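You operate a simulated robot arm through the tools that you are given. There is no shell and no other tool. Be economical: measure what you need, move in short steps, check, and stop when the job is done.

You are at the controls of a simulated two-armed robot. One attempt, no reset.

Task
Pick up the clip order card with one hand, pass it to the other hand and put it on the top of the goods table. Set down upright: clip order card.
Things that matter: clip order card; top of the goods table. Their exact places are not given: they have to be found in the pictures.

Only the result counts: the job must be done as asked and must still hold three seconds after the hand-in. Knocking over, shifting, dropping, spilling or breaking anything else fails it.

Robot
Two 7-joint arms with two-finger parallel grippers on one trunk, on a base that drives. Base frame: it is fixed to the floor where the robot stands at the start and does not move with it; the origin is under the middle of the robot, x ahead of it, y to its left, z up; the surface under the hand at the start is at about z = 0.8. Units: m, rad, N and s.
The left shoulder is at the start at [0.124, 0.171, 1.162], the right one opposite. With the tool pointing down near the work surface each hand reaches from about 0.38 to 0.9 m from the robot's upright axis, wherever it stands, measured 20 degrees to its own side. Places, roughly: top of the goods table [1.4, -0.6, 0.8]. Payload 4.4 kg a hand.
The tool frame of a hand sits at the grasp point between the pads (the TCP): z along the fingers, y along the line on which they close. The tips reach 0.023 m beyond it. The gripper opens to 0.094 m. The fingers are 0.038 m wide and 0.01 m thick; the gripper's body (0.054 by 0.096 m) begins 0.039 m behind the TCP.
Orientation is told as [roll, pitch, yaw] about the base's x, y, z axes, in that order, counted from this pose: with the fingers straight down and closing along the base's y, the tool's x points along the base's -x, its y along +y and its z along -z.

Tools
- The arms move only by the tool play_rows. It takes "left_rows", "right_rows" or both (then of equal length, played together; a hand with none holds still); each is a list of rows, each a list of 3 entries, a list of its own where there are three numbers: the shift along the tool's x, y, z in mm, then the turn, a rotation vector about the tool's x, y, z in rad, then the opening, from 0 (shut) to 1 (fully open). In form: [[[x, y, z], [ax, ay, az], claw], ...]. A call has 1 to 10 rows; each row is the pose to reach, as a shift and turn from the pose commanded when the call began, along the tool's axes at that moment. Each row takes 0.2 s and may step no farther than 0.05 m and 0.15 rad from the row before; otherwise, or with a gripper value out of range, the whole call is refused. A pose out of reach is approached as far as the arm can. The call stops where the force on the tool passes 40 N (or 10 N more than at its start, if that is more) or the arm is blocked; 0.2 s more then pass. The fingers move at their own pace (about 0.072 m/s each) and stop on an object; they squeeze with about 24 N. The grip force told is the motor's: it shows also when the fingers shut on nothing. Time passes only in rows, and 0.2 s behind the last, so rows that repeat a pose let the fingers close. It gives the time, the measured TCP pose, the force on the tool (base axes), the opening and the grip force at its end, in the units of the frame above (readings bear some noise), with the torque about the TCP (base axes, N m) and any sound that the robot's microphone picked up.
- Cameras (640 x 400 px; columns grow to the right, rows downward): "scene" is now at [0.2336, -0.0311, 1.2999]; the picture's right is [-0.38, -0.93, 0.00], its down [-0.57, 0.23, -0.79] and it looks along [0.73, -0.30, -0.61] (base axes); focal length 250 px, centre (320, 200). "left" rides on the left gripper at [0.086, -0.016, -0.075] in its tool frame; the picture's right is [0.18, 0.98, 0.00], its down [-0.58, 0.11, -0.81] and it looks along [-0.79, 0.15, 0.59] (tool axes); focal length 243 px, centre (320, 200). "right" rides on the right gripper at [0.086, 0.016, -0.074] in its tool frame; the picture's right is [-0.18, 0.98, 0.00], its down [-0.58, -0.11, -0.81] and it looks along [-0.79, -0.15, 0.59] (tool axes); focal length 243 px, centre (320, 200).
- grab_frame(camera): a new picture of that camera. It takes no simulated time.
- lift_body(by): slides the trunk up (or, below 0, down) by that many m; the arms and the scene camera ride with it, the base frame stays. It gives what a move gives, with no picture.
- base_move(legs): drives the robot by 1 to 6 legs, each [ahead, left, turn to the left] in m, m and rad, along the robot's own axes; the way and the turn of a leg run together, so that a leg with both is an arc; at most 1.5 m and 3.142 rad a leg. The arms and the cameras ride along, it lands a little off, and it stops where it bumps. It gives what a move gives.
- pan_tilt(pan, tilt): turns the head with the scene camera to pan (to the left, within 1.396 rad either way) and tilt (down, from -0.506 to 1.204), counted from straight ahead of the robot. It gives what a move gives.
- probe_pixels(camera, pixels): for up to 12 pixels [column, row] of the newest picture of that camera ("zoom" is the newest enlarged one), the place [x, y, z] in the base frame of the surface seen there, good to about 0.002 m. It takes no simulated time.
- zoom(camera, box): a new picture of the part [left, top, right, bottom] of that camera's present view, enlarged. It takes no simulated time.
- job_done(): hands the job in; it is judged then, once.

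Work in short steps. Measure before you move; look again where a grasp or a placing could have gone wrong, and mend it. You have 80 turns and 78 pictures in all, those below and enlarged ones among them. Open the grippers and draw the arms clear of the work before you hand the job in, unless the task says otherwise; then end with one line.

The tools are called after "Call:" by a JSON object that holds its "fn" and its "kwargs". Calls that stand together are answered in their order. play_rows: Moves the arms, as the interface text tells. Its arguments: {"type":"object","properties":{"left_rows":{"type":"array","items":{"type":"array"}},"right_rows":{"type":"array","items":{"type":"array"}}},"required":[]} The other tools are called the same way: lift_body (by) slides the trunk up or down; base_move (legs) drives the base; pan_tilt (pan, tilt) turns the head that bears the scene camera; grab_frame (camera) takes a picture; probe_pixels (camera, pixels) gives the place of the surface under pixels of a picture; zoom (camera, box) takes an enlarged picture of a part of a camera's view; job_done () hands the job in.

At the start:

```text
t: 0.0
left_tcp_pos: [0.4839, -0.0361, 1.122]
left_orientation: [0.0, 0.001, 0.001]
left_wrist_force: [0.5, -1.1, 1.2]
left_wrist_torque: [0.01, -0.04, 0.02]
left_finger_gap: 0.094
left_finger_force: 0.0
right_tcp_pos: [0.4755, -0.4213, 1.0341]
right_orientation: [0.001, 0.0, 0.002]
right_wrist_force: [-0.6, 0.3, -0.1]
right_wrist_torque: [0.0, 0.01, 0.02]
right_finger_gap: 0.0942
right_finger_force: 0.2
trunk travel left (down, up): [-0.175, 0.213]
robot x, y, heading: [-0.0013, 0.0025, 0.002]
head pan, tilt: [-0.386, 0.66]
```

scene: 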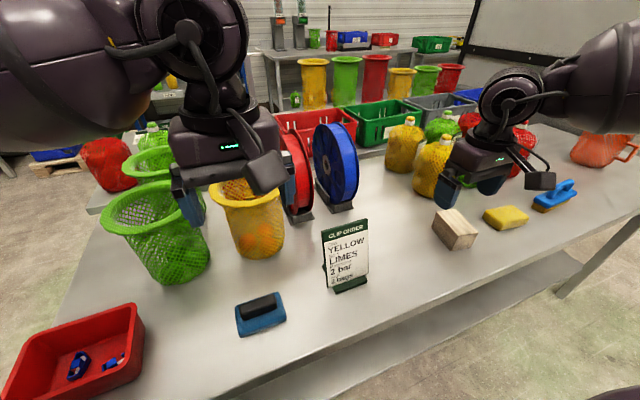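
right: 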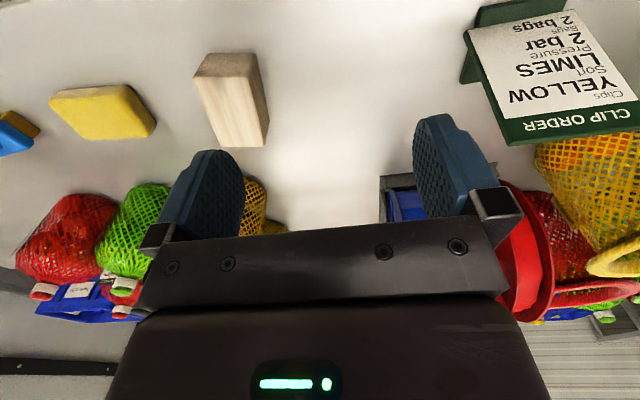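
left: 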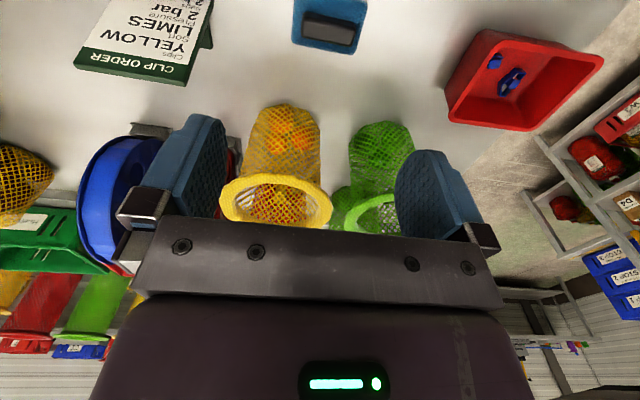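

The card stands at about (345,255) in the scene. I enlarge it and probe it, and the tables behind.

Call:
{"fn": "zoom", "kwargs": {"camera": "scene", "box": [280, 200, 420, 300]}}

Call:
{"fn": "probe_pixels", "kwargs": {"camera": "scene", "pixels": [[324, 234], [366, 221], [333, 291], [367, 280], [348, 255], [300, 320], [390, 230], [375, 190], [390, 110], [300, 55], [455, 232], [250, 230]]}}

```text
4.00 times, centred on (350, 250) of scene
```

zoom: 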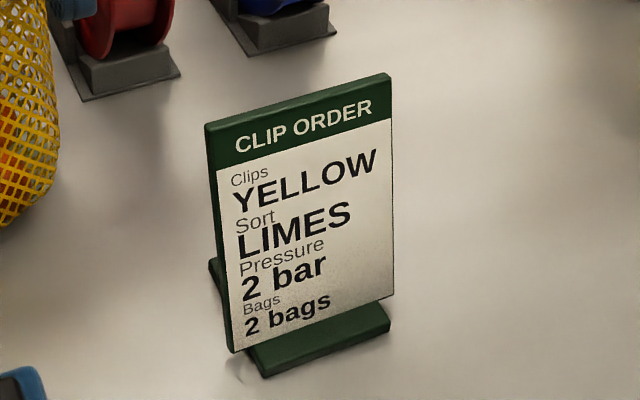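

```text
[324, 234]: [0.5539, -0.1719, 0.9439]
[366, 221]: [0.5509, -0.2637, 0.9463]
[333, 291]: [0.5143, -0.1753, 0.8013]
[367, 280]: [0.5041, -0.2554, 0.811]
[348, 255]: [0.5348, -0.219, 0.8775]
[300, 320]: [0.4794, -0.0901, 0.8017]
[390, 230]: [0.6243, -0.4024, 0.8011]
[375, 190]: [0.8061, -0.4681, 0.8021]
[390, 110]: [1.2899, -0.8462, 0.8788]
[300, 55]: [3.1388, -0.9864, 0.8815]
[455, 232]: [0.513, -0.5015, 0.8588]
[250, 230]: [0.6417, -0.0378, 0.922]
```

The card leans back slightly (top x≈0.55, bottom x≈0.51), 0.095 wide in y. Now I look further for the goods table.

Call:
{"fn": "pan_tilt", "kwargs": {"pan": -0.4, "tilt": 0.3}}

Call:
{"fn": "grab_frame", "kwargs": {"camera": "scene"}}

```text
t: 0.8
left_tcp_pos: [0.4848, -0.0356, 1.1226]
left_orientation: [0.0, 0.001, 0.0]
left_wrist_force: [0.3, -0.2, 0.3]
left_wrist_torque: [-0.02, 0.0, -0.02]
left_finger_gap: 0.0938
left_finger_force: 0.1
right_tcp_pos: [0.4754, -0.4205, 1.0342]
right_orientation: [-0.001, 0.0, 0.001]
right_wrist_force: [0.3, -0.5, -0.4]
right_wrist_torque: [-0.02, -0.01, 0.0]
right_finger_gap: 0.0942
right_finger_force: 0.1
trunk travel left (down, up): [-0.175, 0.213]
robot x, y, heading: [0.0001, 0.0038, -0.003]
head pan, tilt: [-0.4, 0.3]
```

```text
73 pictures are left
```

scene: 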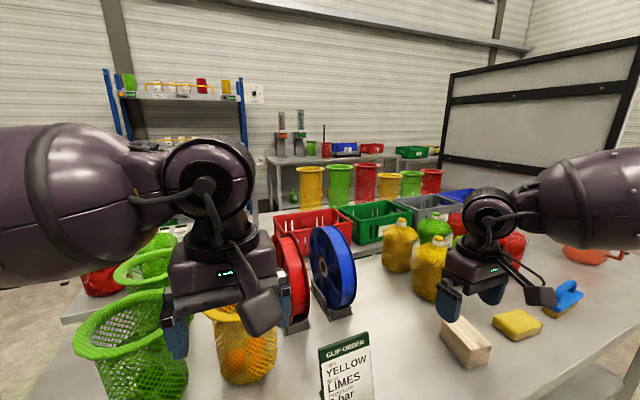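

I probe to tell the near table from anything behind it.

Call:
{"fn": "probe_pixels", "kwargs": {"camera": "scene", "pixels": [[365, 270], [375, 300], [310, 185], [365, 182], [80, 310], [100, 285], [380, 235], [410, 185], [325, 230], [590, 250], [520, 290], [550, 240]]}}

Call:
{"fn": "zoom", "kwargs": {"camera": "scene", "box": [250, 140, 490, 290]}}

Call:
{"fn": "zoom", "kwargs": {"camera": "scene", "box": [0, 200, 240, 350]}}

```text
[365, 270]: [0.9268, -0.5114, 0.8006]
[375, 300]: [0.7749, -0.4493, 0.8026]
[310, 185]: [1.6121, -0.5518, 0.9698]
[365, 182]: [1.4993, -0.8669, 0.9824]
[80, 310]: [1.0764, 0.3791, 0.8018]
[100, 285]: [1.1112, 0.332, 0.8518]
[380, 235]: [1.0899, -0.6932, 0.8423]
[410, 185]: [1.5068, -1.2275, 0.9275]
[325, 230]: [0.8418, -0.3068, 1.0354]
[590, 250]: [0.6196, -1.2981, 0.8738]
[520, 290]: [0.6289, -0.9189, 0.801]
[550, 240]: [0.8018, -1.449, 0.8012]
```

```text
2.67 times, centred on (370, 215) of scene
```

zoom: 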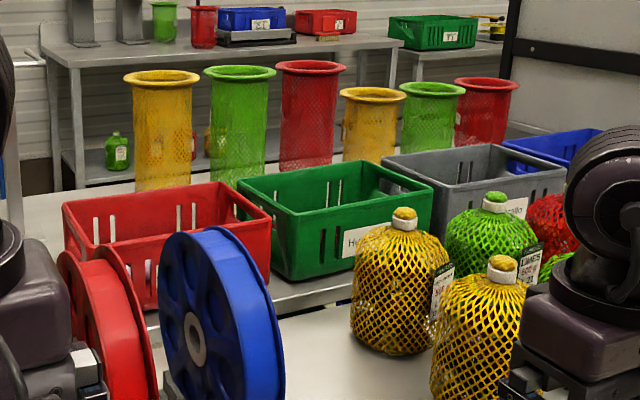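

```text
2.67 times, centred on (120, 275) of scene
```

zoom: 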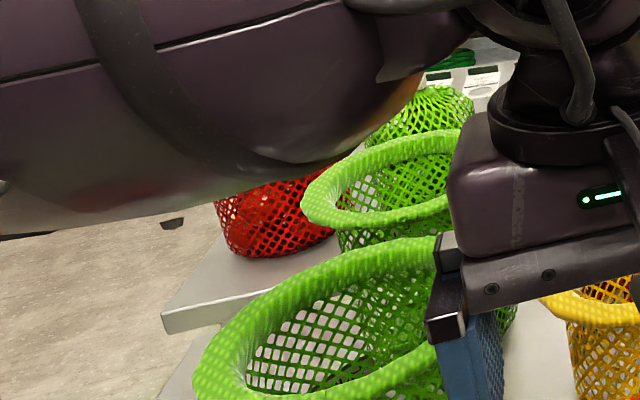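

There's a separate table beyond a gap (x≳1.05) with crates and bins: the goods table. I raise the trunk for a better look at free places on it.

Call:
{"fn": "lift_body", "kwargs": {"by": 0.21}}

Call:
{"fn": "pan_tilt", "kwargs": {"pan": -0.1, "tilt": 0.4}}

Call:
{"fn": "grab_frame", "kwargs": {"camera": "scene"}}

Call:
{"fn": "pan_tilt", "kwargs": {"pan": 0.7, "tilt": 0.5}}

Call:
{"fn": "grab_frame", "kwargs": {"camera": "scene"}}

Call:
{"fn": "pan_tilt", "kwargs": {"pan": -0.9, "tilt": 0.5}}

Call:
{"fn": "grab_frame", "kwargs": {"camera": "scene"}}

```text
t: 3.1
left_tcp_pos: [0.4846, -0.036, 1.3328]
left_orientation: [0.001, -0.001, -0.001]
left_wrist_force: [0.0, -0.1, 0.4]
left_wrist_torque: [-0.02, 0.01, -0.02]
left_finger_gap: 0.0939
left_finger_force: 0.1
right_tcp_pos: [0.4776, -0.4221, 1.2433]
right_orientation: [0.001, 0.0, 0.001]
right_wrist_force: [0.0, 0.4, -0.4]
right_wrist_torque: [0.01, -0.01, -0.04]
right_finger_gap: 0.0938
right_finger_force: 0.0
trunk travel left (down, up): [-0.385, 0.003]
robot x, y, heading: [0.0025, -0.0007, -0.001]
head pan, tilt: [-0.4, 0.3]
```

```text
t: 3.9
left_tcp_pos: [0.4844, -0.0356, 1.3327]
left_orientation: [0.002, 0.001, 0.0]
left_wrist_force: [0.3, -0.4, -0.2]
left_wrist_torque: [0.01, 0.02, 0.01]
left_finger_gap: 0.094
left_finger_force: 0.0
right_tcp_pos: [0.4759, -0.4213, 1.2443]
right_orientation: [-0.001, 0.0, 0.002]
right_wrist_force: [0.4, -0.1, -0.7]
right_wrist_torque: [-0.02, -0.03, -0.02]
right_finger_gap: 0.0941
right_finger_force: 0.0
trunk travel left (down, up): [-0.385, 0.003]
robot x, y, heading: [-0.0003, 0.0012, -0.001]
head pan, tilt: [-0.099, 0.4]
```

```text
70 pictures are left
```

scene: 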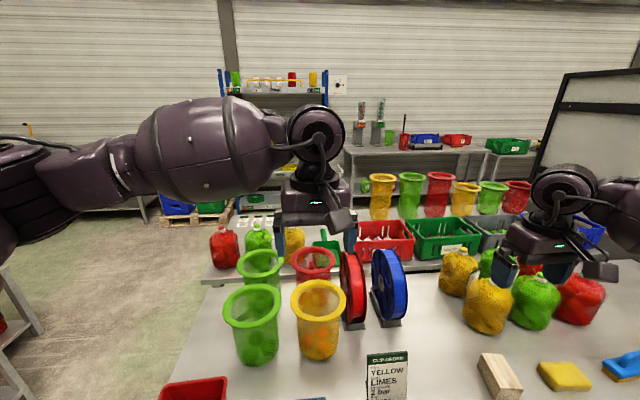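

```text
t: 5.0
left_tcp_pos: [0.4837, -0.0354, 1.3315]
left_orientation: [0.0, 0.0, -0.001]
left_wrist_force: [0.2, -0.8, 0.4]
left_wrist_torque: [-0.05, -0.02, 0.01]
left_finger_gap: 0.094
left_finger_force: 0.1
right_tcp_pos: [0.4763, -0.4218, 1.2436]
right_orientation: [-0.001, 0.001, 0.0]
right_wrist_force: [0.2, 0.4, 1.0]
right_wrist_torque: [-0.03, -0.03, 0.02]
right_finger_gap: 0.0941
right_finger_force: 0.1
trunk travel left (down, up): [-0.385, 0.003]
robot x, y, heading: [0.0027, -0.0001, 0.001]
head pan, tilt: [0.7, 0.499]
```

```text
69 pictures are left
```

scene: 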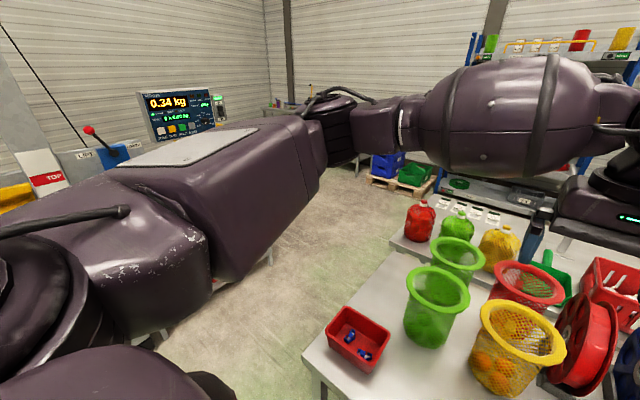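

```text
t: 6.7
left_tcp_pos: [0.4849, -0.0365, 1.3324]
left_orientation: [0.0, 0.002, 0.001]
left_wrist_force: [0.3, 0.5, -0.2]
left_wrist_torque: [0.02, -0.01, 0.02]
left_finger_gap: 0.094
left_finger_force: 0.0
right_tcp_pos: [0.4754, -0.4215, 1.2447]
right_orientation: [0.0, 0.001, 0.003]
right_wrist_force: [-0.3, -0.5, 0.0]
right_wrist_torque: [0.02, -0.02, 0.01]
right_finger_gap: 0.0942
right_finger_force: 0.1
trunk travel left (down, up): [-0.385, 0.003]
robot x, y, heading: [-0.0001, -0.0006, -0.002]
head pan, tilt: [-0.901, 0.499]
```

```text
68 pictures are left
```

scene: 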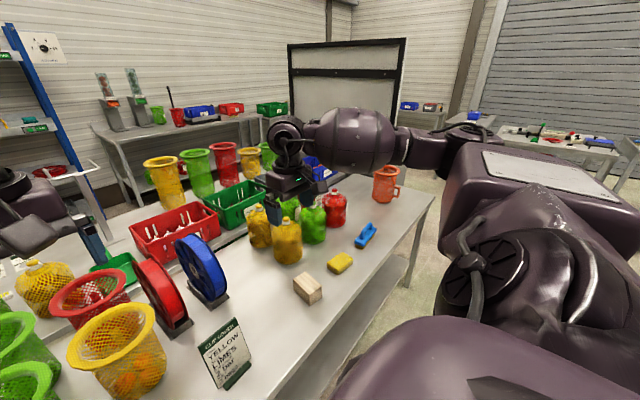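

The left end of the goods table (y≈0.4) is reachable over open floor. First the card: I lower the trunk part-way, look at it straight, and measure it finely.

Call:
{"fn": "lift_body", "kwargs": {"by": -0.12}}

Call:
{"fn": "pan_tilt", "kwargs": {"pan": -0.5, "tilt": 0.85}}

Call:
{"fn": "zoom", "kwargs": {"camera": "scene", "box": [250, 120, 410, 220]}}

```text
t: 8.2
left_tcp_pos: [0.4844, -0.0361, 1.2123]
left_orientation: [0.0, 0.0, 0.001]
left_wrist_force: [-0.6, -0.6, 0.5]
left_wrist_torque: [0.01, -0.01, -0.01]
left_finger_gap: 0.094
left_finger_force: 0.0
right_tcp_pos: [0.4745, -0.4212, 1.1257]
right_orientation: [0.0, 0.0, 0.002]
right_wrist_force: [-0.2, -0.1, 0.7]
right_wrist_torque: [-0.01, 0.02, 0.02]
right_finger_gap: 0.094
right_finger_force: 0.1
trunk travel left (down, up): [-0.265, 0.123]
robot x, y, heading: [0.0, 0.0, -0.001]
head pan, tilt: [-0.901, 0.499]
```

```text
t: 9.1
left_tcp_pos: [0.4852, -0.0362, 1.212]
left_orientation: [0.0, 0.0, 0.0]
left_wrist_force: [-0.2, 0.0, 0.3]
left_wrist_torque: [-0.03, -0.01, 0.0]
left_finger_gap: 0.0939
left_finger_force: 0.0
right_tcp_pos: [0.4756, -0.4207, 1.1239]
right_orientation: [0.0, 0.001, 0.001]
right_wrist_force: [0.0, -0.4, -0.6]
right_wrist_torque: [-0.01, -0.02, 0.01]
right_finger_gap: 0.0943
right_finger_force: 0.0
trunk travel left (down, up): [-0.265, 0.123]
robot x, y, heading: [0.0002, 0.0024, -0.0]
head pan, tilt: [-0.499, 0.85]
```

```text
4.00 times, centred on (330, 170) of scene
```

zoom: 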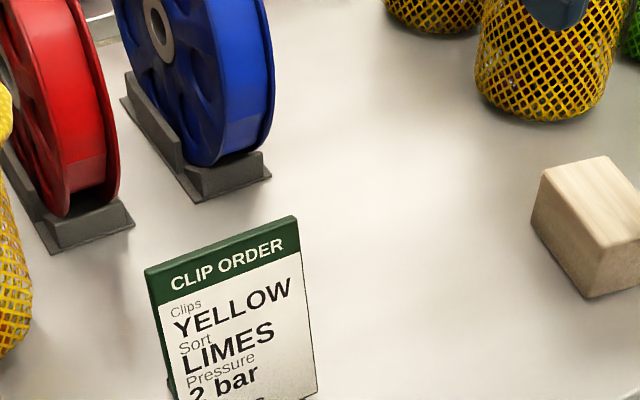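

Call:
{"fn": "probe_pixels", "kwargs": {"camera": "zoom", "pixels": [[150, 275], [293, 223], [147, 267], [295, 217], [220, 246], [165, 360], [312, 380], [230, 300], [235, 380], [200, 187], [100, 225], [545, 200]]}}

Call:
{"fn": "zoom", "kwargs": {"camera": "scene", "box": [250, 160, 410, 260]}}

```text
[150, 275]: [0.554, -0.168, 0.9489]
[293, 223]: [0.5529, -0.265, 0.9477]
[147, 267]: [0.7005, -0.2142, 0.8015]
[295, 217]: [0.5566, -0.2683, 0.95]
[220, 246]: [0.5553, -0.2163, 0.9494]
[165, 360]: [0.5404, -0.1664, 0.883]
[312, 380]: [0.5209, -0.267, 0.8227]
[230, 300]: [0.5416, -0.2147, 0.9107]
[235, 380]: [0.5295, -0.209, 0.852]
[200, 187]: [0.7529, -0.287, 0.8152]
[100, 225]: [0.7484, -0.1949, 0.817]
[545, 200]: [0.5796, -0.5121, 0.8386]
```

```text
4.00 times, centred on (330, 210) of scene
```

zoom: 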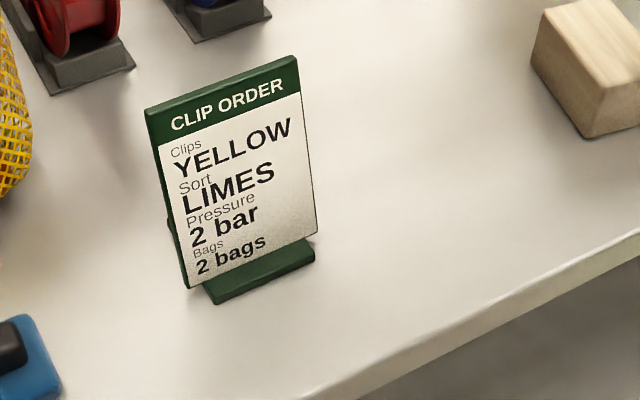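

The card spans y −0.167…−0.267, top edge at x≈0.555, z≈0.950, leaning back ≈12.5°, yaw ≈0. I turn the right hand so that it closes across the panel and leans 30° outward, so it'll hold the right top corner and leave the left one free for the other hand.

Call:
{"fn": "play_rows", "kwargs": {"right_rows": [[[-9, 10, 6], [-0.0535, -0.02225, -0.1372], 1], [[-19, 20, 13], [-0.107, -0.0445, -0.2744], 1], [[-28, 30, 19], [-0.1605, -0.06675, -0.4116], 1], [[-38, 40, 26], [-0.214, -0.089, -0.5488], 1], [[-47, 50, 32], [-0.2675, -0.11125, -0.686], 1], [[-56, 60, 38], [-0.321, -0.1335, -0.8232], 1], [[-66, 70, 45], [-0.3745, -0.15575, -0.9604], 1], [[-75, 80, 51], [-0.428, -0.178, -1.0976], 1], [[-85, 90, 58], [-0.4815, -0.20025, -1.2348], 1], [[-94, 100, 64], [-0.535, -0.2225, -1.372], 1]]}}

```text
t: 11.3
left_tcp_pos: [0.4838, -0.035, 1.2131]
left_orientation: [0.0, -0.001, 0.0]
left_wrist_force: [-0.4, -0.6, 0.0]
left_wrist_torque: [0.01, -0.02, 0.02]
left_finger_gap: 0.0939
left_finger_force: 0.0
right_tcp_pos: [0.4052, -0.1649, 1.2012]
right_orientation: [0.28, -0.454, 1.299]
right_wrist_force: [-1.3, -0.1, -0.5]
right_wrist_torque: [0.0, -0.02, -0.01]
right_finger_gap: 0.0938
right_finger_force: 0.1
right hand out of reach, approached as far as the arm can: row 4, 5, 6, 7, 8, 9, 10
trunk travel left (down, up): [-0.265, 0.123]
robot x, y, heading: [0.0025, -0.0026, 0.0]
head pan, tilt: [-0.499, 0.85]
```

The orientation was reached but the position wasn't: a wrist limit with this yaw sense. I return the right hand to its start pose to try the opposite yaw.

Call:
{"fn": "play_rows", "kwargs": {"right_rows": [[[16, -10, -6], [0.0535, 0.02225, 0.1372], 1], [[33, -21, -11], [0.107, 0.0445, 0.2744], 1], [[49, -31, -17], [0.1605, 0.06675, 0.4116], 1], [[66, -42, -22], [0.214, 0.089, 0.5488], 1], [[82, -52, -28], [0.2675, 0.11125, 0.686], 1], [[99, -63, -34], [0.321, 0.1335, 0.8232], 1], [[115, -73, -39], [0.3745, 0.15575, 0.9604], 1], [[132, -84, -45], [0.428, 0.178, 1.0976], 1], [[148, -95, -50], [0.4815, 0.20025, 1.2348], 1], [[165, -105, -56], [0.535, 0.2225, 1.372], 1]]}}

```text
t: 13.5
left_tcp_pos: [0.4844, -0.0355, 1.2138]
left_orientation: [0.0, -0.002, -0.002]
left_wrist_force: [-0.4, 0.0, 0.5]
left_wrist_torque: [0.03, 0.0, -0.01]
left_finger_gap: 0.094
left_finger_force: 0.1
right_tcp_pos: [0.4859, -0.3494, 1.1528]
right_orientation: [0.0, -0.001, -0.002]
right_wrist_force: [-0.5, 0.1, -0.4]
right_wrist_torque: [0.0, 0.0, 0.0]
right_finger_gap: 0.094
right_finger_force: 0.0
trunk travel left (down, up): [-0.265, 0.123]
robot x, y, heading: [0.0021, 0.0016, -0.002]
head pan, tilt: [-0.499, 0.85]
```

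The start pose is regained. Now the opposite yaw (camera inward/up), leaning 60° outward, in a first part of the turn.

Call:
{"fn": "play_rows", "kwargs": {"right_rows": [[[-3, -3, 5], [-0.0512, 0.0753, 0.1166], 1], [[-7, -6, 11], [-0.1024, 0.1506, 0.2332], 1], [[-10, -9, 16], [-0.1536, 0.2259, 0.3498], 1], [[-14, -12, 21], [-0.2048, 0.3012, 0.4664], 1], [[-17, -15, 26], [-0.256, 0.3765, 0.583], 1], [[-20, -18, 32], [-0.3072, 0.4518, 0.6996], 1], [[-24, -21, 37], [-0.3584, 0.5271, 0.8162], 1], [[-27, -24, 42], [-0.4096, 0.6024, 0.9328], 1], [[-31, -27, 48], [-0.4608, 0.6777, 1.0494], 1], [[-34, -30, 53], [-0.512, 0.753, 1.166], 1]]}}

```text
t: 15.7
left_tcp_pos: [0.484, -0.0362, 1.2128]
left_orientation: [-0.001, -0.001, -0.001]
left_wrist_force: [0.2, -0.4, 0.6]
left_wrist_torque: [0.0, 0.0, 0.04]
left_finger_gap: 0.0939
left_finger_force: 0.1
right_tcp_pos: [0.5186, -0.377, 1.0989]
right_orientation: [-0.029, 0.858, -1.262]
right_wrist_force: [-0.6, 0.1, 0.0]
right_wrist_torque: [-0.01, 0.0, -0.02]
right_finger_gap: 0.0941
right_finger_force: 0.0
trunk travel left (down, up): [-0.265, 0.123]
robot x, y, heading: [-0.0023, -0.0019, -0.0]
head pan, tilt: [-0.499, 0.85]
```

Reached without trouble. I finish the turn and go to the pre-grasp point, 0.10 m back from the card's right top corner.

Call:
{"fn": "play_rows", "kwargs": {"right_rows": [[[-17, 11, 21], [-0.031, 0.046, 0.071], 1], [[-34, 22, 42], [-0.062, 0.092, 0.142], 1], [[-51, 33, 63], [-0.093, 0.137, 0.212], 1], [[-68, 44, 84], [-0.124, 0.183, 0.283], 1], [[-85, 54, 105], [-0.155, 0.229, 0.354], 1]]}}

Call:
{"fn": "grab_frame", "kwargs": {"camera": "scene"}}

Call:
{"fn": "grab_frame", "kwargs": {"camera": "right"}}

```text
t: 16.9
left_tcp_pos: [0.4836, -0.0361, 1.2124]
left_orientation: [-0.001, 0.0, 0.0]
left_wrist_force: [1.1, 1.0, -0.8]
left_wrist_torque: [0.0, 0.01, 0.01]
left_finger_gap: 0.0939
left_finger_force: 0.1
right_tcp_pos: [0.562, -0.3374, 0.9641]
right_orientation: [-0.421, 1.008, -1.933]
right_wrist_force: [0.6, -0.6, 0.0]
right_wrist_torque: [-0.02, 0.0, 0.04]
right_finger_gap: 0.0938
right_finger_force: 0.0
trunk travel left (down, up): [-0.265, 0.123]
robot x, y, heading: [0.0004, -0.0021, 0.001]
head pan, tilt: [-0.499, 0.85]
```

```text
65 pictures are left
```

scene: 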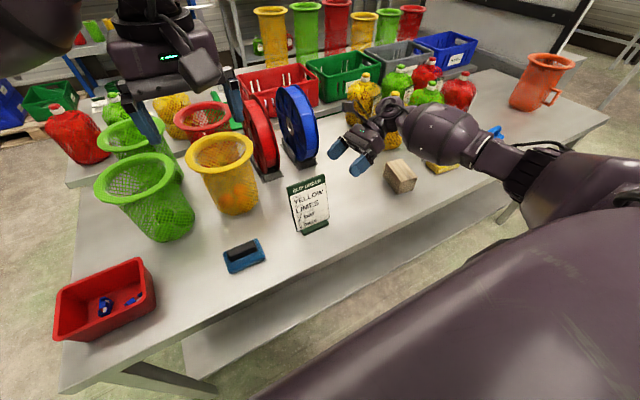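

```text
64 pictures are left
```

right: 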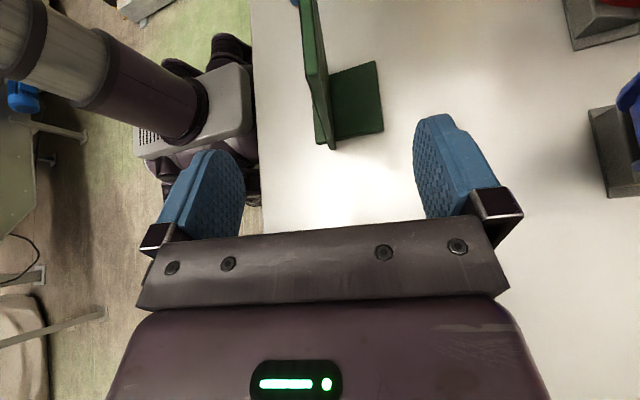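

The right camera sees the card edge-on at (322,80) with its foot going back (340,100). I probe both.

Call:
{"fn": "probe_pixels", "kwargs": {"camera": "right", "pixels": [[313, 30], [320, 80], [328, 130], [320, 10], [350, 110], [378, 100], [330, 95], [308, 60], [375, 70]]}}

Call:
{"fn": "zoom", "kwargs": {"camera": "right", "box": [240, 0, 400, 150]}}

```text
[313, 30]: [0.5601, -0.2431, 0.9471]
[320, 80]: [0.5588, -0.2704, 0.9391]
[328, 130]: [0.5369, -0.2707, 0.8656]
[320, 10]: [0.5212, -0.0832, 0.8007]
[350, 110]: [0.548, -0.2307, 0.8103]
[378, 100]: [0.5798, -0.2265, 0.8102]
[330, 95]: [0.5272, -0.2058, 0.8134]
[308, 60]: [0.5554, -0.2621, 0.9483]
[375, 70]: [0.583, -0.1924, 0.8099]
```

```text
2.67 times, centred on (320, 75) of right
```

zoom: 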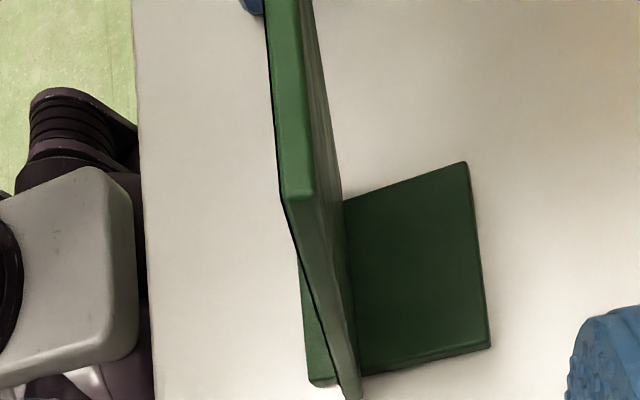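

Panel mid-plane is at x≈0.5495 at z 0.916, right edge at y −0.2705; the foot is a thin plate well below. I advance 98 mm along the fingers.

Call:
{"fn": "play_rows", "kwargs": {"right_rows": [[[0, 0, 25], [0, 0, 0], 1], [[0, -1, 50], [0, 0, 0], 1], [[0, -2, 75], [0, 0, 0], 1], [[0, -2, 98], [0, 0, 0], 1]]}}

Call:
{"fn": "grab_frame", "kwargs": {"camera": "right"}}

Call:
{"fn": "zoom", "kwargs": {"camera": "scene", "box": [240, 140, 400, 240]}}

```text
t: 17.9
left_tcp_pos: [0.4848, -0.0351, 1.2142]
left_orientation: [0.0, 0.0, 0.002]
left_wrist_force: [-0.6, -0.2, -0.2]
left_wrist_torque: [-0.03, 0.01, 0.0]
left_finger_gap: 0.094
left_finger_force: 0.0
right_tcp_pos: [0.5478, -0.253, 0.9157]
right_orientation: [-0.42, 1.008, -1.929]
right_wrist_force: [-1.3, -0.3, 0.0]
right_wrist_torque: [0.02, -0.01, 0.01]
right_finger_gap: 0.0944
right_finger_force: 0.1
trunk travel left (down, up): [-0.265, 0.123]
robot x, y, heading: [0.0016, -0.0003, 0.001]
head pan, tilt: [-0.499, 0.85]
```

```text
62 pictures are left
```

right: 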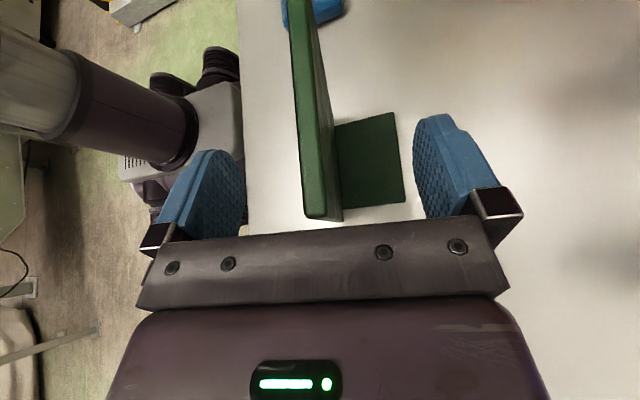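

```text
4.00 times, centred on (320, 190) of scene
```

zoom: 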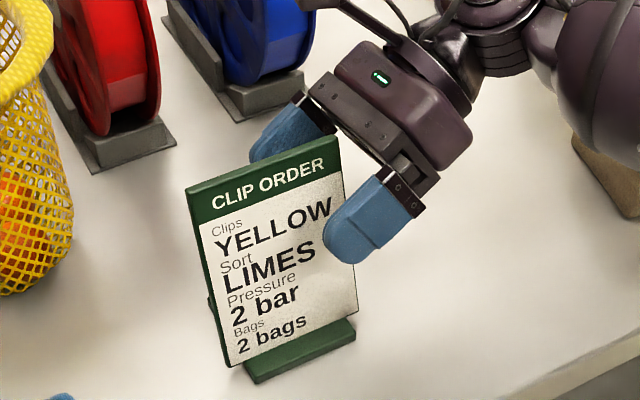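

The panel stands between the fingers, on the right upper edge. I close.

Call:
{"fn": "play_rows", "kwargs": {"right_rows": [[[0, 0, 0], [0, 0, 0], 0.5], [[0, 0, 0], [0, 0, 0], 0.2], [[0, 0, 0], [0, 0, 0], 0], [[0, 0, 0], [0, 0, 0], 0], [[0, 0, 0], [0, 0, 0], 0], [[0, 0, 0], [0, 0, 0], 0]]}}

Call:
{"fn": "zoom", "kwargs": {"camera": "scene", "box": [240, 140, 400, 240]}}

```text
t: 19.3
left_tcp_pos: [0.4836, -0.0352, 1.213]
left_orientation: [0.0, 0.0, 0.0]
left_wrist_force: [0.3, 0.2, 0.3]
left_wrist_torque: [-0.01, -0.02, 0.05]
left_finger_gap: 0.0944
left_finger_force: 0.1
right_tcp_pos: [0.5475, -0.2539, 0.917]
right_orientation: [-0.42, 1.009, -1.929]
right_wrist_force: [-1.1, 0.3, 4.9]
right_wrist_torque: [-0.05, 0.37, 0.0]
right_finger_gap: 0.0078
right_finger_force: 23.7
trunk travel left (down, up): [-0.265, 0.123]
robot x, y, heading: [0.0009, 0.0006, 0.0]
head pan, tilt: [-0.499, 0.85]
```

```text
4.00 times, centred on (320, 190) of scene
```

zoom: 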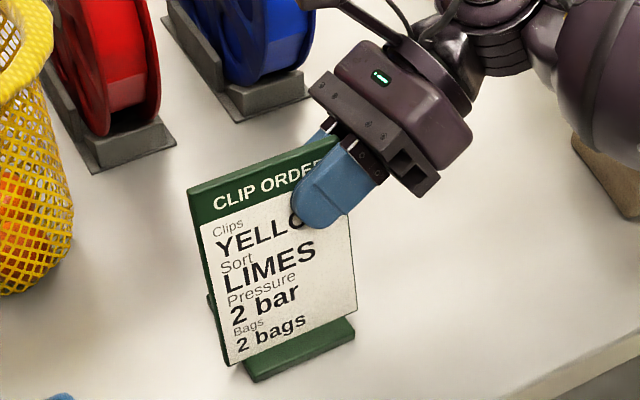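

Held (gap 7.8 mm, 23.7 N). I lift straight up 0.15 m.

Call:
{"fn": "play_rows", "kwargs": {"right_rows": [[[13, -3, -7], [0, 0, 0], 0], [[38, -10, -22], [0, 0, 0], 0], [[68, -18, -39], [0, 0, 0], 0], [[98, -25, -56], [0, 0, 0], 0], [[127, -33, -73], [0, 0, 0], 0]]}}

Call:
{"fn": "grab_frame", "kwargs": {"camera": "scene"}}

```text
t: 20.5
left_tcp_pos: [0.4843, -0.0359, 1.2121]
left_orientation: [0.0, 0.001, -0.001]
left_wrist_force: [-0.5, 1.0, 0.6]
left_wrist_torque: [0.0, 0.02, 0.01]
left_finger_gap: 0.094
left_finger_force: 0.0
right_tcp_pos: [0.5456, -0.2509, 1.0663]
right_orientation: [-0.42, 1.006, -1.929]
right_wrist_force: [0.8, 0.4, -1.4]
right_wrist_torque: [-0.02, -0.03, 0.03]
right_finger_gap: 0.0074
right_finger_force: 23.9
trunk travel left (down, up): [-0.265, 0.123]
robot x, y, heading: [-0.0012, -0.0003, 0.001]
head pan, tilt: [-0.499, 0.85]
```

```text
59 pictures are left
```

scene: 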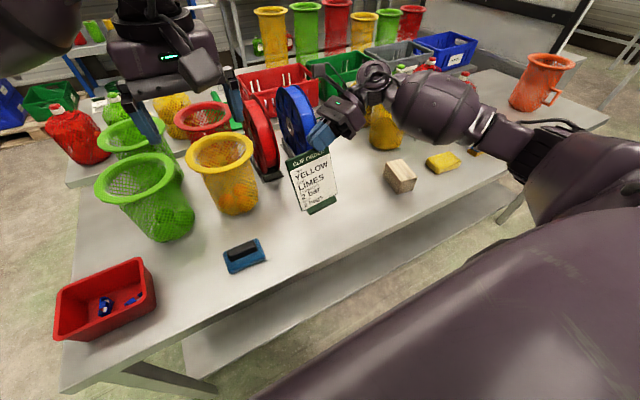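

The card is lifted with its pose kept. I bring it a little nearer with the right hand and turn the left hand into the mirrored pose (leaning 40°) at a distance.

Call:
{"fn": "play_rows", "kwargs": {"right_rows": [[[5, -7, 1], [0, 0, 0], 0], [[9, -14, 2], [0, 0, 0], 0], [[14, -21, 2], [0, 0, 0], 0], [[18, -28, 3], [0, 0, 0], 0], [[23, -35, 4], [0, 0, 0], 0], [[28, -42, 5], [0, 0, 0], 0], [[32, -49, 6], [0, 0, 0], 0], [[37, -56, 6], [0, 0, 0], 0], [[41, -63, 7], [0, 0, 0], 0], [[46, -69, 8], [0, 0, 0], 0]], "left_rows": [[[3, 16, -4], [0.0322, 0.0602, -0.1319], 1], [[7, 31, -8], [0.0644, 0.1204, -0.2638], 1], [[10, 47, -12], [0.0966, 0.1806, -0.3957], 1], [[14, 62, -16], [0.1288, 0.2408, -0.5276], 1], [[17, 78, -20], [0.161, 0.301, -0.6595], 1], [[20, 93, -24], [0.1932, 0.3612, -0.7914], 1], [[24, 109, -28], [0.2254, 0.4214, -0.9233], 1], [[27, 124, -32], [0.2576, 0.4816, -1.0552], 1], [[31, 140, -36], [0.2898, 0.5418, -1.1871], 1], [[34, 155, -40], [0.322, 0.602, -1.319], 1]]}}

```text
t: 22.7
left_tcp_pos: [0.45, 0.1199, 1.2517]
left_orientation: [0.14, 0.618, 1.416]
left_wrist_force: [1.0, -0.2, -0.5]
left_wrist_torque: [-0.03, -0.03, 0.01]
left_finger_gap: 0.094
left_finger_force: 0.0
right_tcp_pos: [0.4872, -0.2234, 1.1186]
right_orientation: [-0.417, 1.007, -1.93]
right_wrist_force: [-0.7, -0.2, -0.4]
right_wrist_torque: [0.0, -0.02, 0.03]
right_finger_gap: 0.0074
right_finger_force: 24.0
trunk travel left (down, up): [-0.265, 0.123]
robot x, y, heading: [0.0035, -0.0009, -0.0]
head pan, tilt: [-0.499, 0.85]
```

Both poses reached. I bring the left hand to 0.10 m short of the card's left top corner.

Call:
{"fn": "play_rows", "kwargs": {"left_rows": [[[22, -18, 23], [0.01, 0.019, -0.042], 1], [[44, -36, 46], [0.02, 0.038, -0.084], 1], [[66, -54, 68], [0.03, 0.057, -0.125], 1], [[88, -72, 91], [0.041, 0.077, -0.167], 1], [[110, -90, 114], [0.051, 0.096, -0.209], 1], [[132, -108, 137], [0.061, 0.115, -0.251], 1]]}}

Call:
{"fn": "grab_frame", "kwargs": {"camera": "left"}}

Call:
{"fn": "grab_frame", "kwargs": {"camera": "scene"}}

```text
t: 24.1
left_tcp_pos: [0.5066, -0.0882, 1.2029]
left_orientation: [0.284, 0.678, 1.753]
left_wrist_force: [0.0, 0.3, 0.5]
left_wrist_torque: [0.04, -0.01, -0.01]
left_finger_gap: 0.0941
left_finger_force: 0.0
right_tcp_pos: [0.487, -0.2239, 1.1175]
right_orientation: [-0.422, 1.009, -1.931]
right_wrist_force: [-0.6, -0.4, -0.6]
right_wrist_torque: [-0.02, 0.01, 0.02]
right_finger_gap: 0.0075
right_finger_force: 24.6
trunk travel left (down, up): [-0.265, 0.123]
robot x, y, heading: [0.0007, -0.0013, 0.002]
head pan, tilt: [-0.499, 0.85]
```

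```text
58 pictures are left
```

left: 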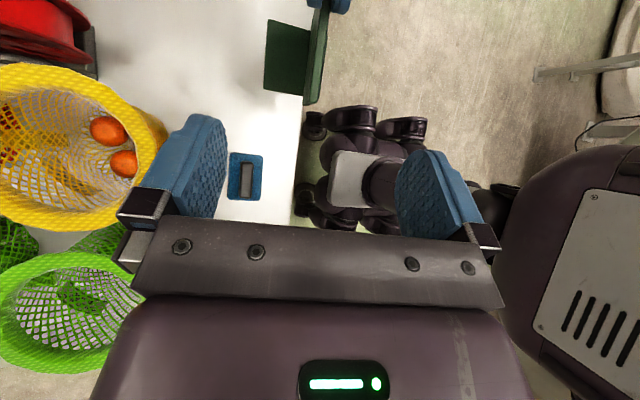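

```text
57 pictures are left
```

scene: 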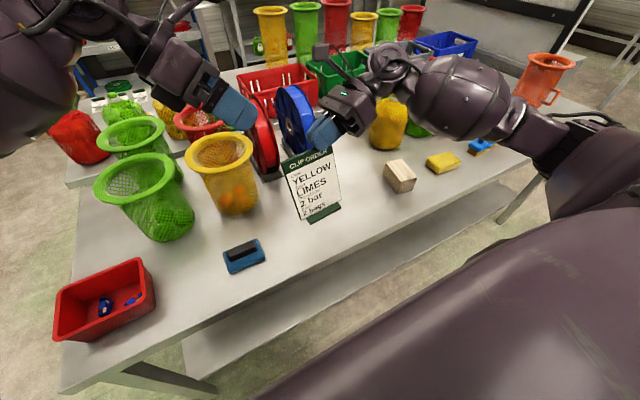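

I probe the card's left edge in the left picture at (317,50) and its top corners in the scene.

Call:
{"fn": "probe_pixels", "kwargs": {"camera": "left", "pixels": [[318, 30], [315, 60], [311, 90], [324, 15], [285, 60]]}}

Call:
{"fn": "zoom", "kwargs": {"camera": "scene", "box": [240, 80, 400, 240]}}

```text
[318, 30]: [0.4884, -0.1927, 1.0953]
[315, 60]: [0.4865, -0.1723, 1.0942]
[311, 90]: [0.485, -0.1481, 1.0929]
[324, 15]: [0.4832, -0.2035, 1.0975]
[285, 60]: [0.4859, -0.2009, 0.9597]
```

```text
2.50 times, centred on (320, 160) of scene
```

zoom: 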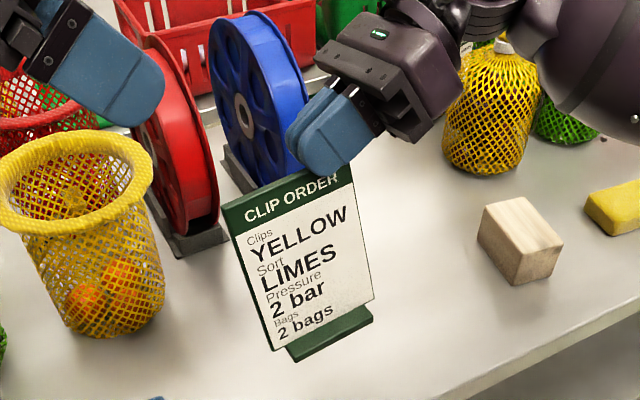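

The card has slid down in the right fingers (top now near z≈1.095, hand at 1.1175). I measure where it is before going on.

Call:
{"fn": "probe_pixels", "kwargs": {"camera": "zoom", "pixels": [[224, 212], [285, 190], [350, 168], [272, 345], [373, 300], [300, 250], [320, 330], [240, 270], [370, 280]]}}

Call:
{"fn": "grab_frame", "kwargs": {"camera": "right"}}

```text
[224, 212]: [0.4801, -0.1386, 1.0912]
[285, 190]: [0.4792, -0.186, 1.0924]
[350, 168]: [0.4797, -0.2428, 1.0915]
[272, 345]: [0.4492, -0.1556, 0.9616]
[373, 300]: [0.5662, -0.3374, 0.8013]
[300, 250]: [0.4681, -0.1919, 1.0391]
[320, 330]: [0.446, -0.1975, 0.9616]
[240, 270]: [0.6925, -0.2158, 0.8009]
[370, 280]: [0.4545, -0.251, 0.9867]
```

```text
55 pictures are left
```

right: 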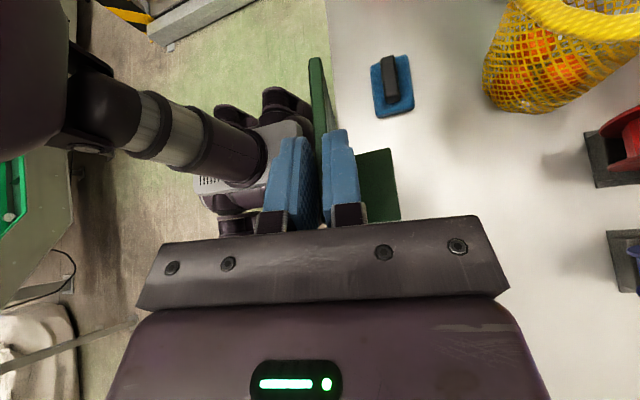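

The slip seems to have happened during the lift (stable since), but only the fingertips hold. I bring the left hand on to the panel's left upper corner at its new place (top z 1.0935, left edge y −0.138).

Call:
{"fn": "play_rows", "kwargs": {"left_rows": [[[-20, -1, 30], [0, 0, 0], 1], [[-40, -1, 65], [0, 0, 0], 1], [[-40, -1, 110], [0, 0, 0], 1], [[-40, -1, 152], [0, 0, 0], 1]]}}

Call:
{"fn": "grab_frame", "kwargs": {"camera": "left"}}

Call:
{"fn": "zoom", "kwargs": {"camera": "scene", "box": [240, 90, 400, 240]}}

```text
t: 25.1
left_tcp_pos: [0.4781, -0.1552, 1.0688]
left_orientation: [0.284, 0.68, 1.751]
left_wrist_force: [0.4, -0.7, -0.2]
left_wrist_torque: [0.02, 0.04, 0.0]
left_finger_gap: 0.094
left_finger_force: 0.1
right_tcp_pos: [0.4879, -0.2235, 1.1174]
right_orientation: [-0.42, 1.008, -1.93]
right_wrist_force: [0.2, 0.2, -1.6]
right_wrist_torque: [-0.04, -0.03, 0.01]
right_finger_gap: 0.0073
right_finger_force: 23.9
trunk travel left (down, up): [-0.265, 0.123]
robot x, y, heading: [0.0027, -0.0001, -0.004]
head pan, tilt: [-0.499, 0.85]
```

```text
54 pictures are left
```

left: 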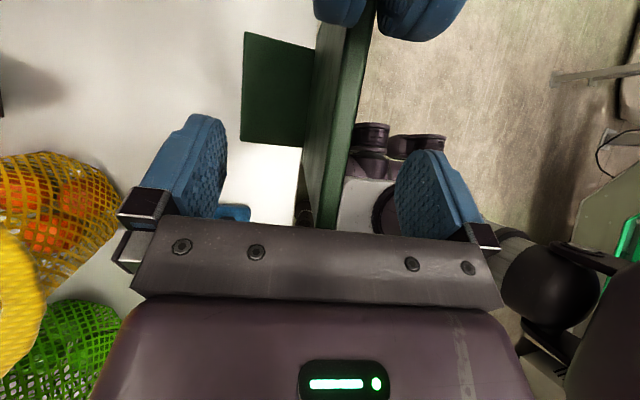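

```text
2.67 times, centred on (320, 165) of scene
```

zoom: 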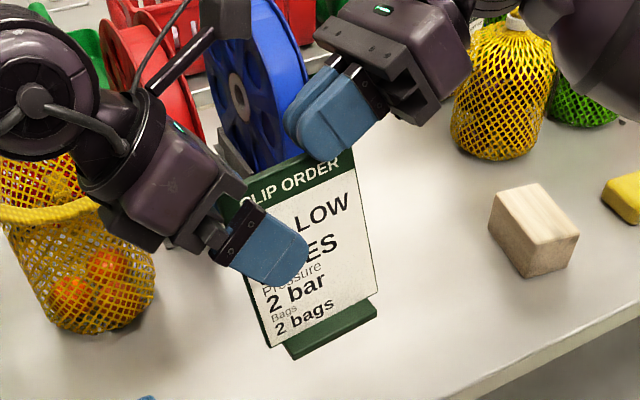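

The panel is between the left fingers, clear of the right hand. I close the left hand.

Call:
{"fn": "play_rows", "kwargs": {"left_rows": [[[0, 0, 0], [0, 0, 0], 0.5], [[0, 0, 0], [0, 0, 0], 0.2], [[0, 0, 0], [0, 0, 0], 0], [[0, 0, 0], [0, 0, 0], 0], [[0, 0, 0], [0, 0, 0], 0], [[0, 0, 0], [0, 0, 0], 0]]}}

Call:
{"fn": "zoom", "kwargs": {"camera": "scene", "box": [240, 90, 400, 240]}}

```text
t: 26.5
left_tcp_pos: [0.477, -0.1541, 1.0682]
left_orientation: [0.285, 0.679, 1.75]
left_wrist_force: [-5.0, 0.6, 0.9]
left_wrist_torque: [-0.13, -0.14, -0.21]
left_finger_gap: 0.008
left_finger_force: 24.1
right_tcp_pos: [0.4869, -0.2243, 1.1168]
right_orientation: [-0.421, 1.008, -1.929]
right_wrist_force: [4.9, -1.0, -1.1]
right_wrist_torque: [-0.02, -0.13, -0.1]
right_finger_gap: 0.0075
right_finger_force: 23.7
trunk travel left (down, up): [-0.265, 0.123]
robot x, y, heading: [-0.0011, -0.0004, 0.0]
head pan, tilt: [-0.499, 0.85]
```

```text
2.67 times, centred on (320, 165) of scene
```

zoom: 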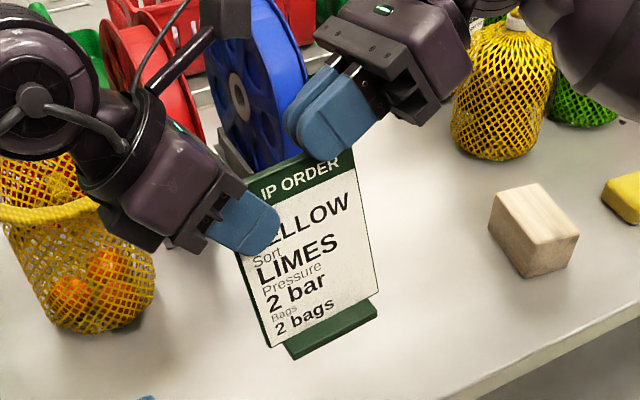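

The left hand holds (8.0 mm, 24 N). I open the right hand, then draw it back.

Call:
{"fn": "play_rows", "kwargs": {"right_rows": [[[0, 0, 0], [0, 0, 0], 0.3], [[0, 0, 0], [0, 0, 0], 0.5], [[0, 0, -10], [0, 0, 0], 0.6], [[0, 0, -30], [0, 0, 0], 0.6], [[0, 0, -60], [0, 0, 0], 0.6]]}}

Call:
{"fn": "zoom", "kwargs": {"camera": "scene", "box": [240, 90, 400, 240]}}

```text
t: 27.7
left_tcp_pos: [0.4788, -0.1527, 1.0683]
left_orientation: [0.283, 0.678, 1.752]
left_wrist_force: [0.2, 0.6, 0.3]
left_wrist_torque: [0.04, -0.05, 0.0]
left_finger_gap: 0.0077
left_finger_force: 24.6
right_tcp_pos: [0.4937, -0.2763, 1.1468]
right_orientation: [-0.419, 1.007, -1.929]
right_wrist_force: [0.0, 0.6, 0.3]
right_wrist_torque: [-0.02, 0.01, 0.0]
right_finger_gap: 0.0562
right_finger_force: 0.0
trunk travel left (down, up): [-0.265, 0.123]
robot x, y, heading: [-0.0034, 0.0038, -0.003]
head pan, tilt: [-0.499, 0.85]
```

```text
2.67 times, centred on (320, 165) of scene
```

zoom: 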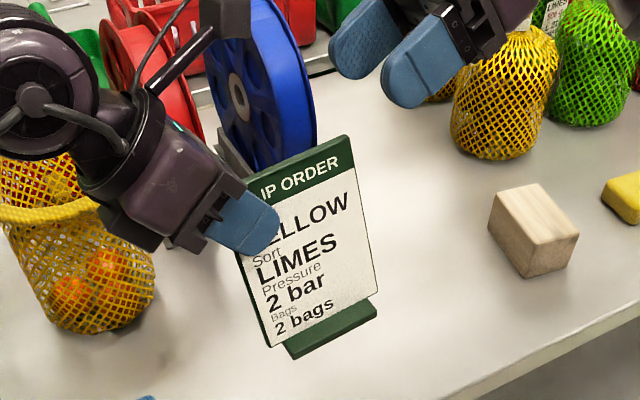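

The card is now solely in the left hand, no slip. I raise the trunk gently and look left for the driving way.

Call:
{"fn": "lift_body", "kwargs": {"by": 0.12}}

Call:
{"fn": "zoom", "kwargs": {"camera": "scene", "box": [240, 100, 400, 250]}}

Call:
{"fn": "pan_tilt", "kwargs": {"pan": 1.35, "tilt": 0.5}}

Call:
{"fn": "grab_frame", "kwargs": {"camera": "scene"}}

```text
t: 29.2
left_tcp_pos: [0.4771, -0.1545, 1.1863]
left_orientation: [0.284, 0.678, 1.752]
left_wrist_force: [0.1, -0.5, -1.7]
left_wrist_torque: [0.02, -0.01, 0.02]
left_finger_gap: 0.008
left_finger_force: 23.8
right_tcp_pos: [0.4946, -0.2756, 1.2669]
right_orientation: [-0.421, 1.006, -1.931]
right_wrist_force: [-0.3, -0.2, 0.1]
right_wrist_torque: [-0.01, 0.01, -0.01]
right_finger_gap: 0.0566
right_finger_force: 0.0
trunk travel left (down, up): [-0.385, 0.003]
robot x, y, heading: [0.0009, -0.0022, 0.002]
head pan, tilt: [-0.499, 0.85]
```

```text
2.67 times, centred on (320, 175) of scene
```

zoom: 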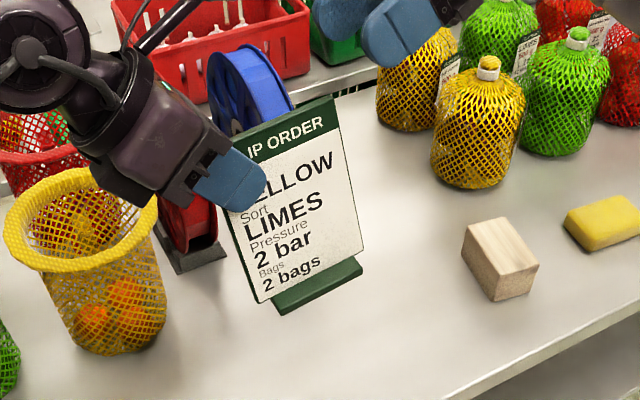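

```text
t: 31.0
left_tcp_pos: [0.4774, -0.1528, 1.1869]
left_orientation: [0.285, 0.68, 1.749]
left_wrist_force: [0.3, 0.2, -1.5]
left_wrist_torque: [0.0, -0.03, 0.0]
left_finger_gap: 0.0079
left_finger_force: 24.2
right_tcp_pos: [0.494, -0.2759, 1.2662]
right_orientation: [-0.417, 1.007, -1.932]
right_wrist_force: [0.0, 0.3, -0.3]
right_wrist_torque: [0.0, 0.02, 0.0]
right_finger_gap: 0.0561
right_finger_force: 0.1
trunk travel left (down, up): [-0.385, 0.003]
robot x, y, heading: [0.0, -0.0041, 0.002]
head pan, tilt: [1.349, 0.499]
```

```text
49 pictures are left
```

scene: 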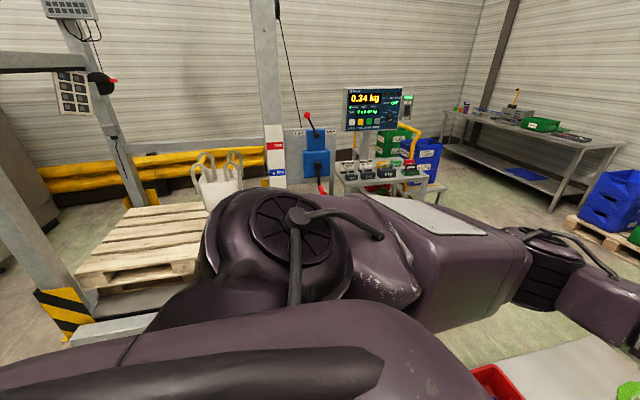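

I probe the left-hand obstacles: scale stand (375,190), pallet (130,260), floor spots, bench.

Call:
{"fn": "probe_pixels", "kwargs": {"camera": "scene", "pixels": [[345, 190], [435, 195], [80, 270], [195, 260], [555, 210], [580, 220], [470, 205], [600, 270], [490, 310], [480, 390], [40, 300], [560, 350]]}}

Call:
{"fn": "pan_tilt", "kwargs": {"pan": 0.75, "tilt": 0.75}}

Call:
{"fn": "grab_frame", "kwargs": {"camera": "scene"}}

```text
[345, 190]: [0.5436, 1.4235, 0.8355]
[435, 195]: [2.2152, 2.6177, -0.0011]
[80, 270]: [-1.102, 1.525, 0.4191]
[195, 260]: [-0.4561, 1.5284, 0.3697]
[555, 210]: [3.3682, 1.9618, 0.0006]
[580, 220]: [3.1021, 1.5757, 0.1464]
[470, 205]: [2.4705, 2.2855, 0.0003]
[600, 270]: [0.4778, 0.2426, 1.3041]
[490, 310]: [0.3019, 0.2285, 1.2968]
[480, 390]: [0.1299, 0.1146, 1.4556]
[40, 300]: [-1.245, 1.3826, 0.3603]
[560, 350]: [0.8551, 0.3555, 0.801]
```

```text
t: 32.0
left_tcp_pos: [0.4765, -0.1534, 1.1874]
left_orientation: [0.283, 0.678, 1.75]
left_wrist_force: [-0.5, -0.6, -1.0]
left_wrist_torque: [0.04, -0.03, -0.03]
left_finger_gap: 0.0077
left_finger_force: 24.0
right_tcp_pos: [0.4955, -0.2762, 1.2674]
right_orientation: [-0.418, 1.007, -1.928]
right_wrist_force: [0.7, -0.3, 0.3]
right_wrist_torque: [-0.02, 0.02, 0.02]
right_finger_gap: 0.0568
right_finger_force: 0.1
trunk travel left (down, up): [-0.385, 0.003]
robot x, y, heading: [-0.0055, -0.0025, 0.001]
head pan, tilt: [0.75, 0.75]
```

```text
48 pictures are left
```

scene: 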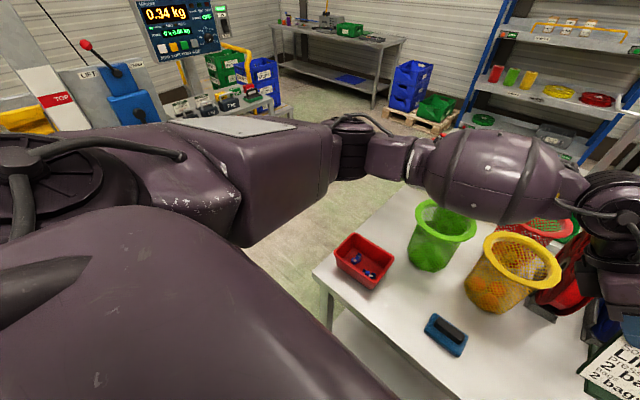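

The way: back off a bit, turn right to face −y, back up to y≈0.9, then strafe (+x) past the table ends between them and the scale stand (0.54, 1.42). I start with backing and turning.

Call:
{"fn": "base_move", "kwargs": {"legs": [[-0.15, 0, 0], [0, 0, -0.785], [0, 0, -0.785]]}}

Call:
{"fn": "pan_tilt", "kwargs": {"pan": 0.3, "tilt": 0.6}}

Call:
{"fn": "grab_frame", "kwargs": {"camera": "scene"}}

```text
t: 37.5
left_tcp_pos: [-0.3072, -0.4768, 1.1872]
left_orientation: [0.285, 0.679, 0.174]
left_wrist_force: [0.0, -0.3, -2.0]
left_wrist_torque: [-0.02, -0.06, 0.02]
left_finger_gap: 0.0076
left_finger_force: 23.9
right_tcp_pos: [-0.4281, -0.4933, 1.2667]
right_orientation: [-0.419, 1.009, 2.777]
right_wrist_force: [-0.2, -0.7, -0.6]
right_wrist_torque: [0.03, 0.0, 0.0]
right_finger_gap: 0.0564
right_finger_force: 0.2
trunk travel left (down, up): [-0.385, 0.003]
robot x, y, heading: [-0.1542, 0.0003, -1.576]
head pan, tilt: [0.75, 0.75]
```

```text
t: 38.4
left_tcp_pos: [-0.3065, -0.4761, 1.1876]
left_orientation: [0.285, 0.679, 0.175]
left_wrist_force: [-0.4, -0.6, -1.0]
left_wrist_torque: [-0.04, -0.08, 0.03]
left_finger_gap: 0.0077
left_finger_force: 24.0
right_tcp_pos: [-0.4282, -0.4927, 1.268]
right_orientation: [-0.42, 1.007, 2.777]
right_wrist_force: [-0.6, 0.2, 0.2]
right_wrist_torque: [-0.02, -0.01, -0.01]
right_finger_gap: 0.0563
right_finger_force: 0.2
trunk travel left (down, up): [-0.385, 0.003]
robot x, y, heading: [-0.1502, -0.0007, -1.576]
head pan, tilt: [0.3, 0.6]
```

```text
47 pictures are left
```

scene: 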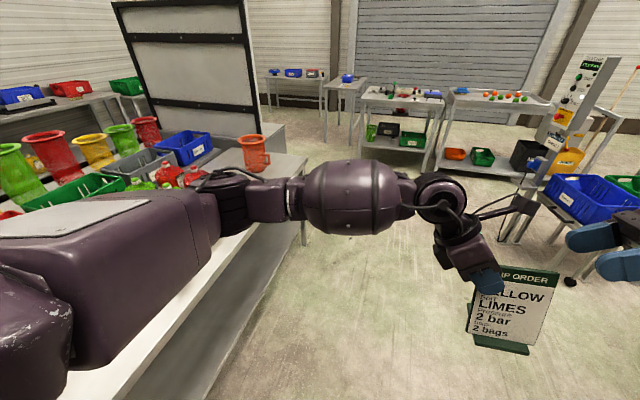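

Turned well, card still firmly held upright. Now I back to y≈0.85 and strafe a first part along the table end.

Call:
{"fn": "base_move", "kwargs": {"legs": [[-0.85, 0, 0], [0, 0.6, 0]]}}

Call:
{"fn": "grab_frame", "kwargs": {"camera": "scene"}}

```text
t: 48.2
left_tcp_pos: [0.2977, 0.3677, 1.1872]
left_orientation: [0.285, 0.68, 0.184]
left_wrist_force: [0.6, 0.6, -1.0]
left_wrist_torque: [0.0, -0.06, 0.04]
left_finger_gap: 0.0077
left_finger_force: 23.6
right_tcp_pos: [0.1763, 0.3503, 1.2668]
right_orientation: [-0.419, 1.006, 2.785]
right_wrist_force: [0.7, -0.5, 0.7]
right_wrist_torque: [-0.02, -0.03, -0.01]
right_finger_gap: 0.0563
right_finger_force: 0.0
trunk travel left (down, up): [-0.385, 0.003]
robot x, y, heading: [0.4508, 0.843, -1.568]
head pan, tilt: [0.3, 0.6]
```

```text
46 pictures are left
```

scene: 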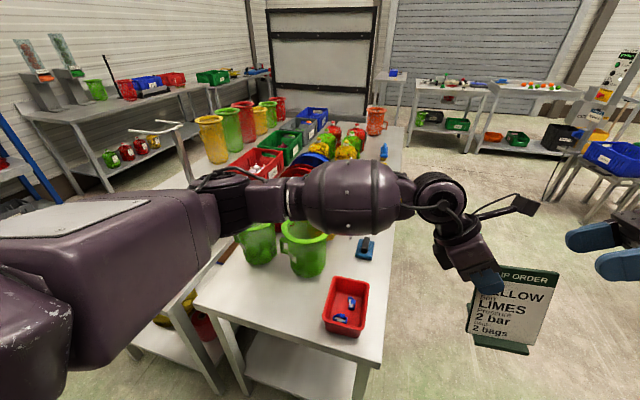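

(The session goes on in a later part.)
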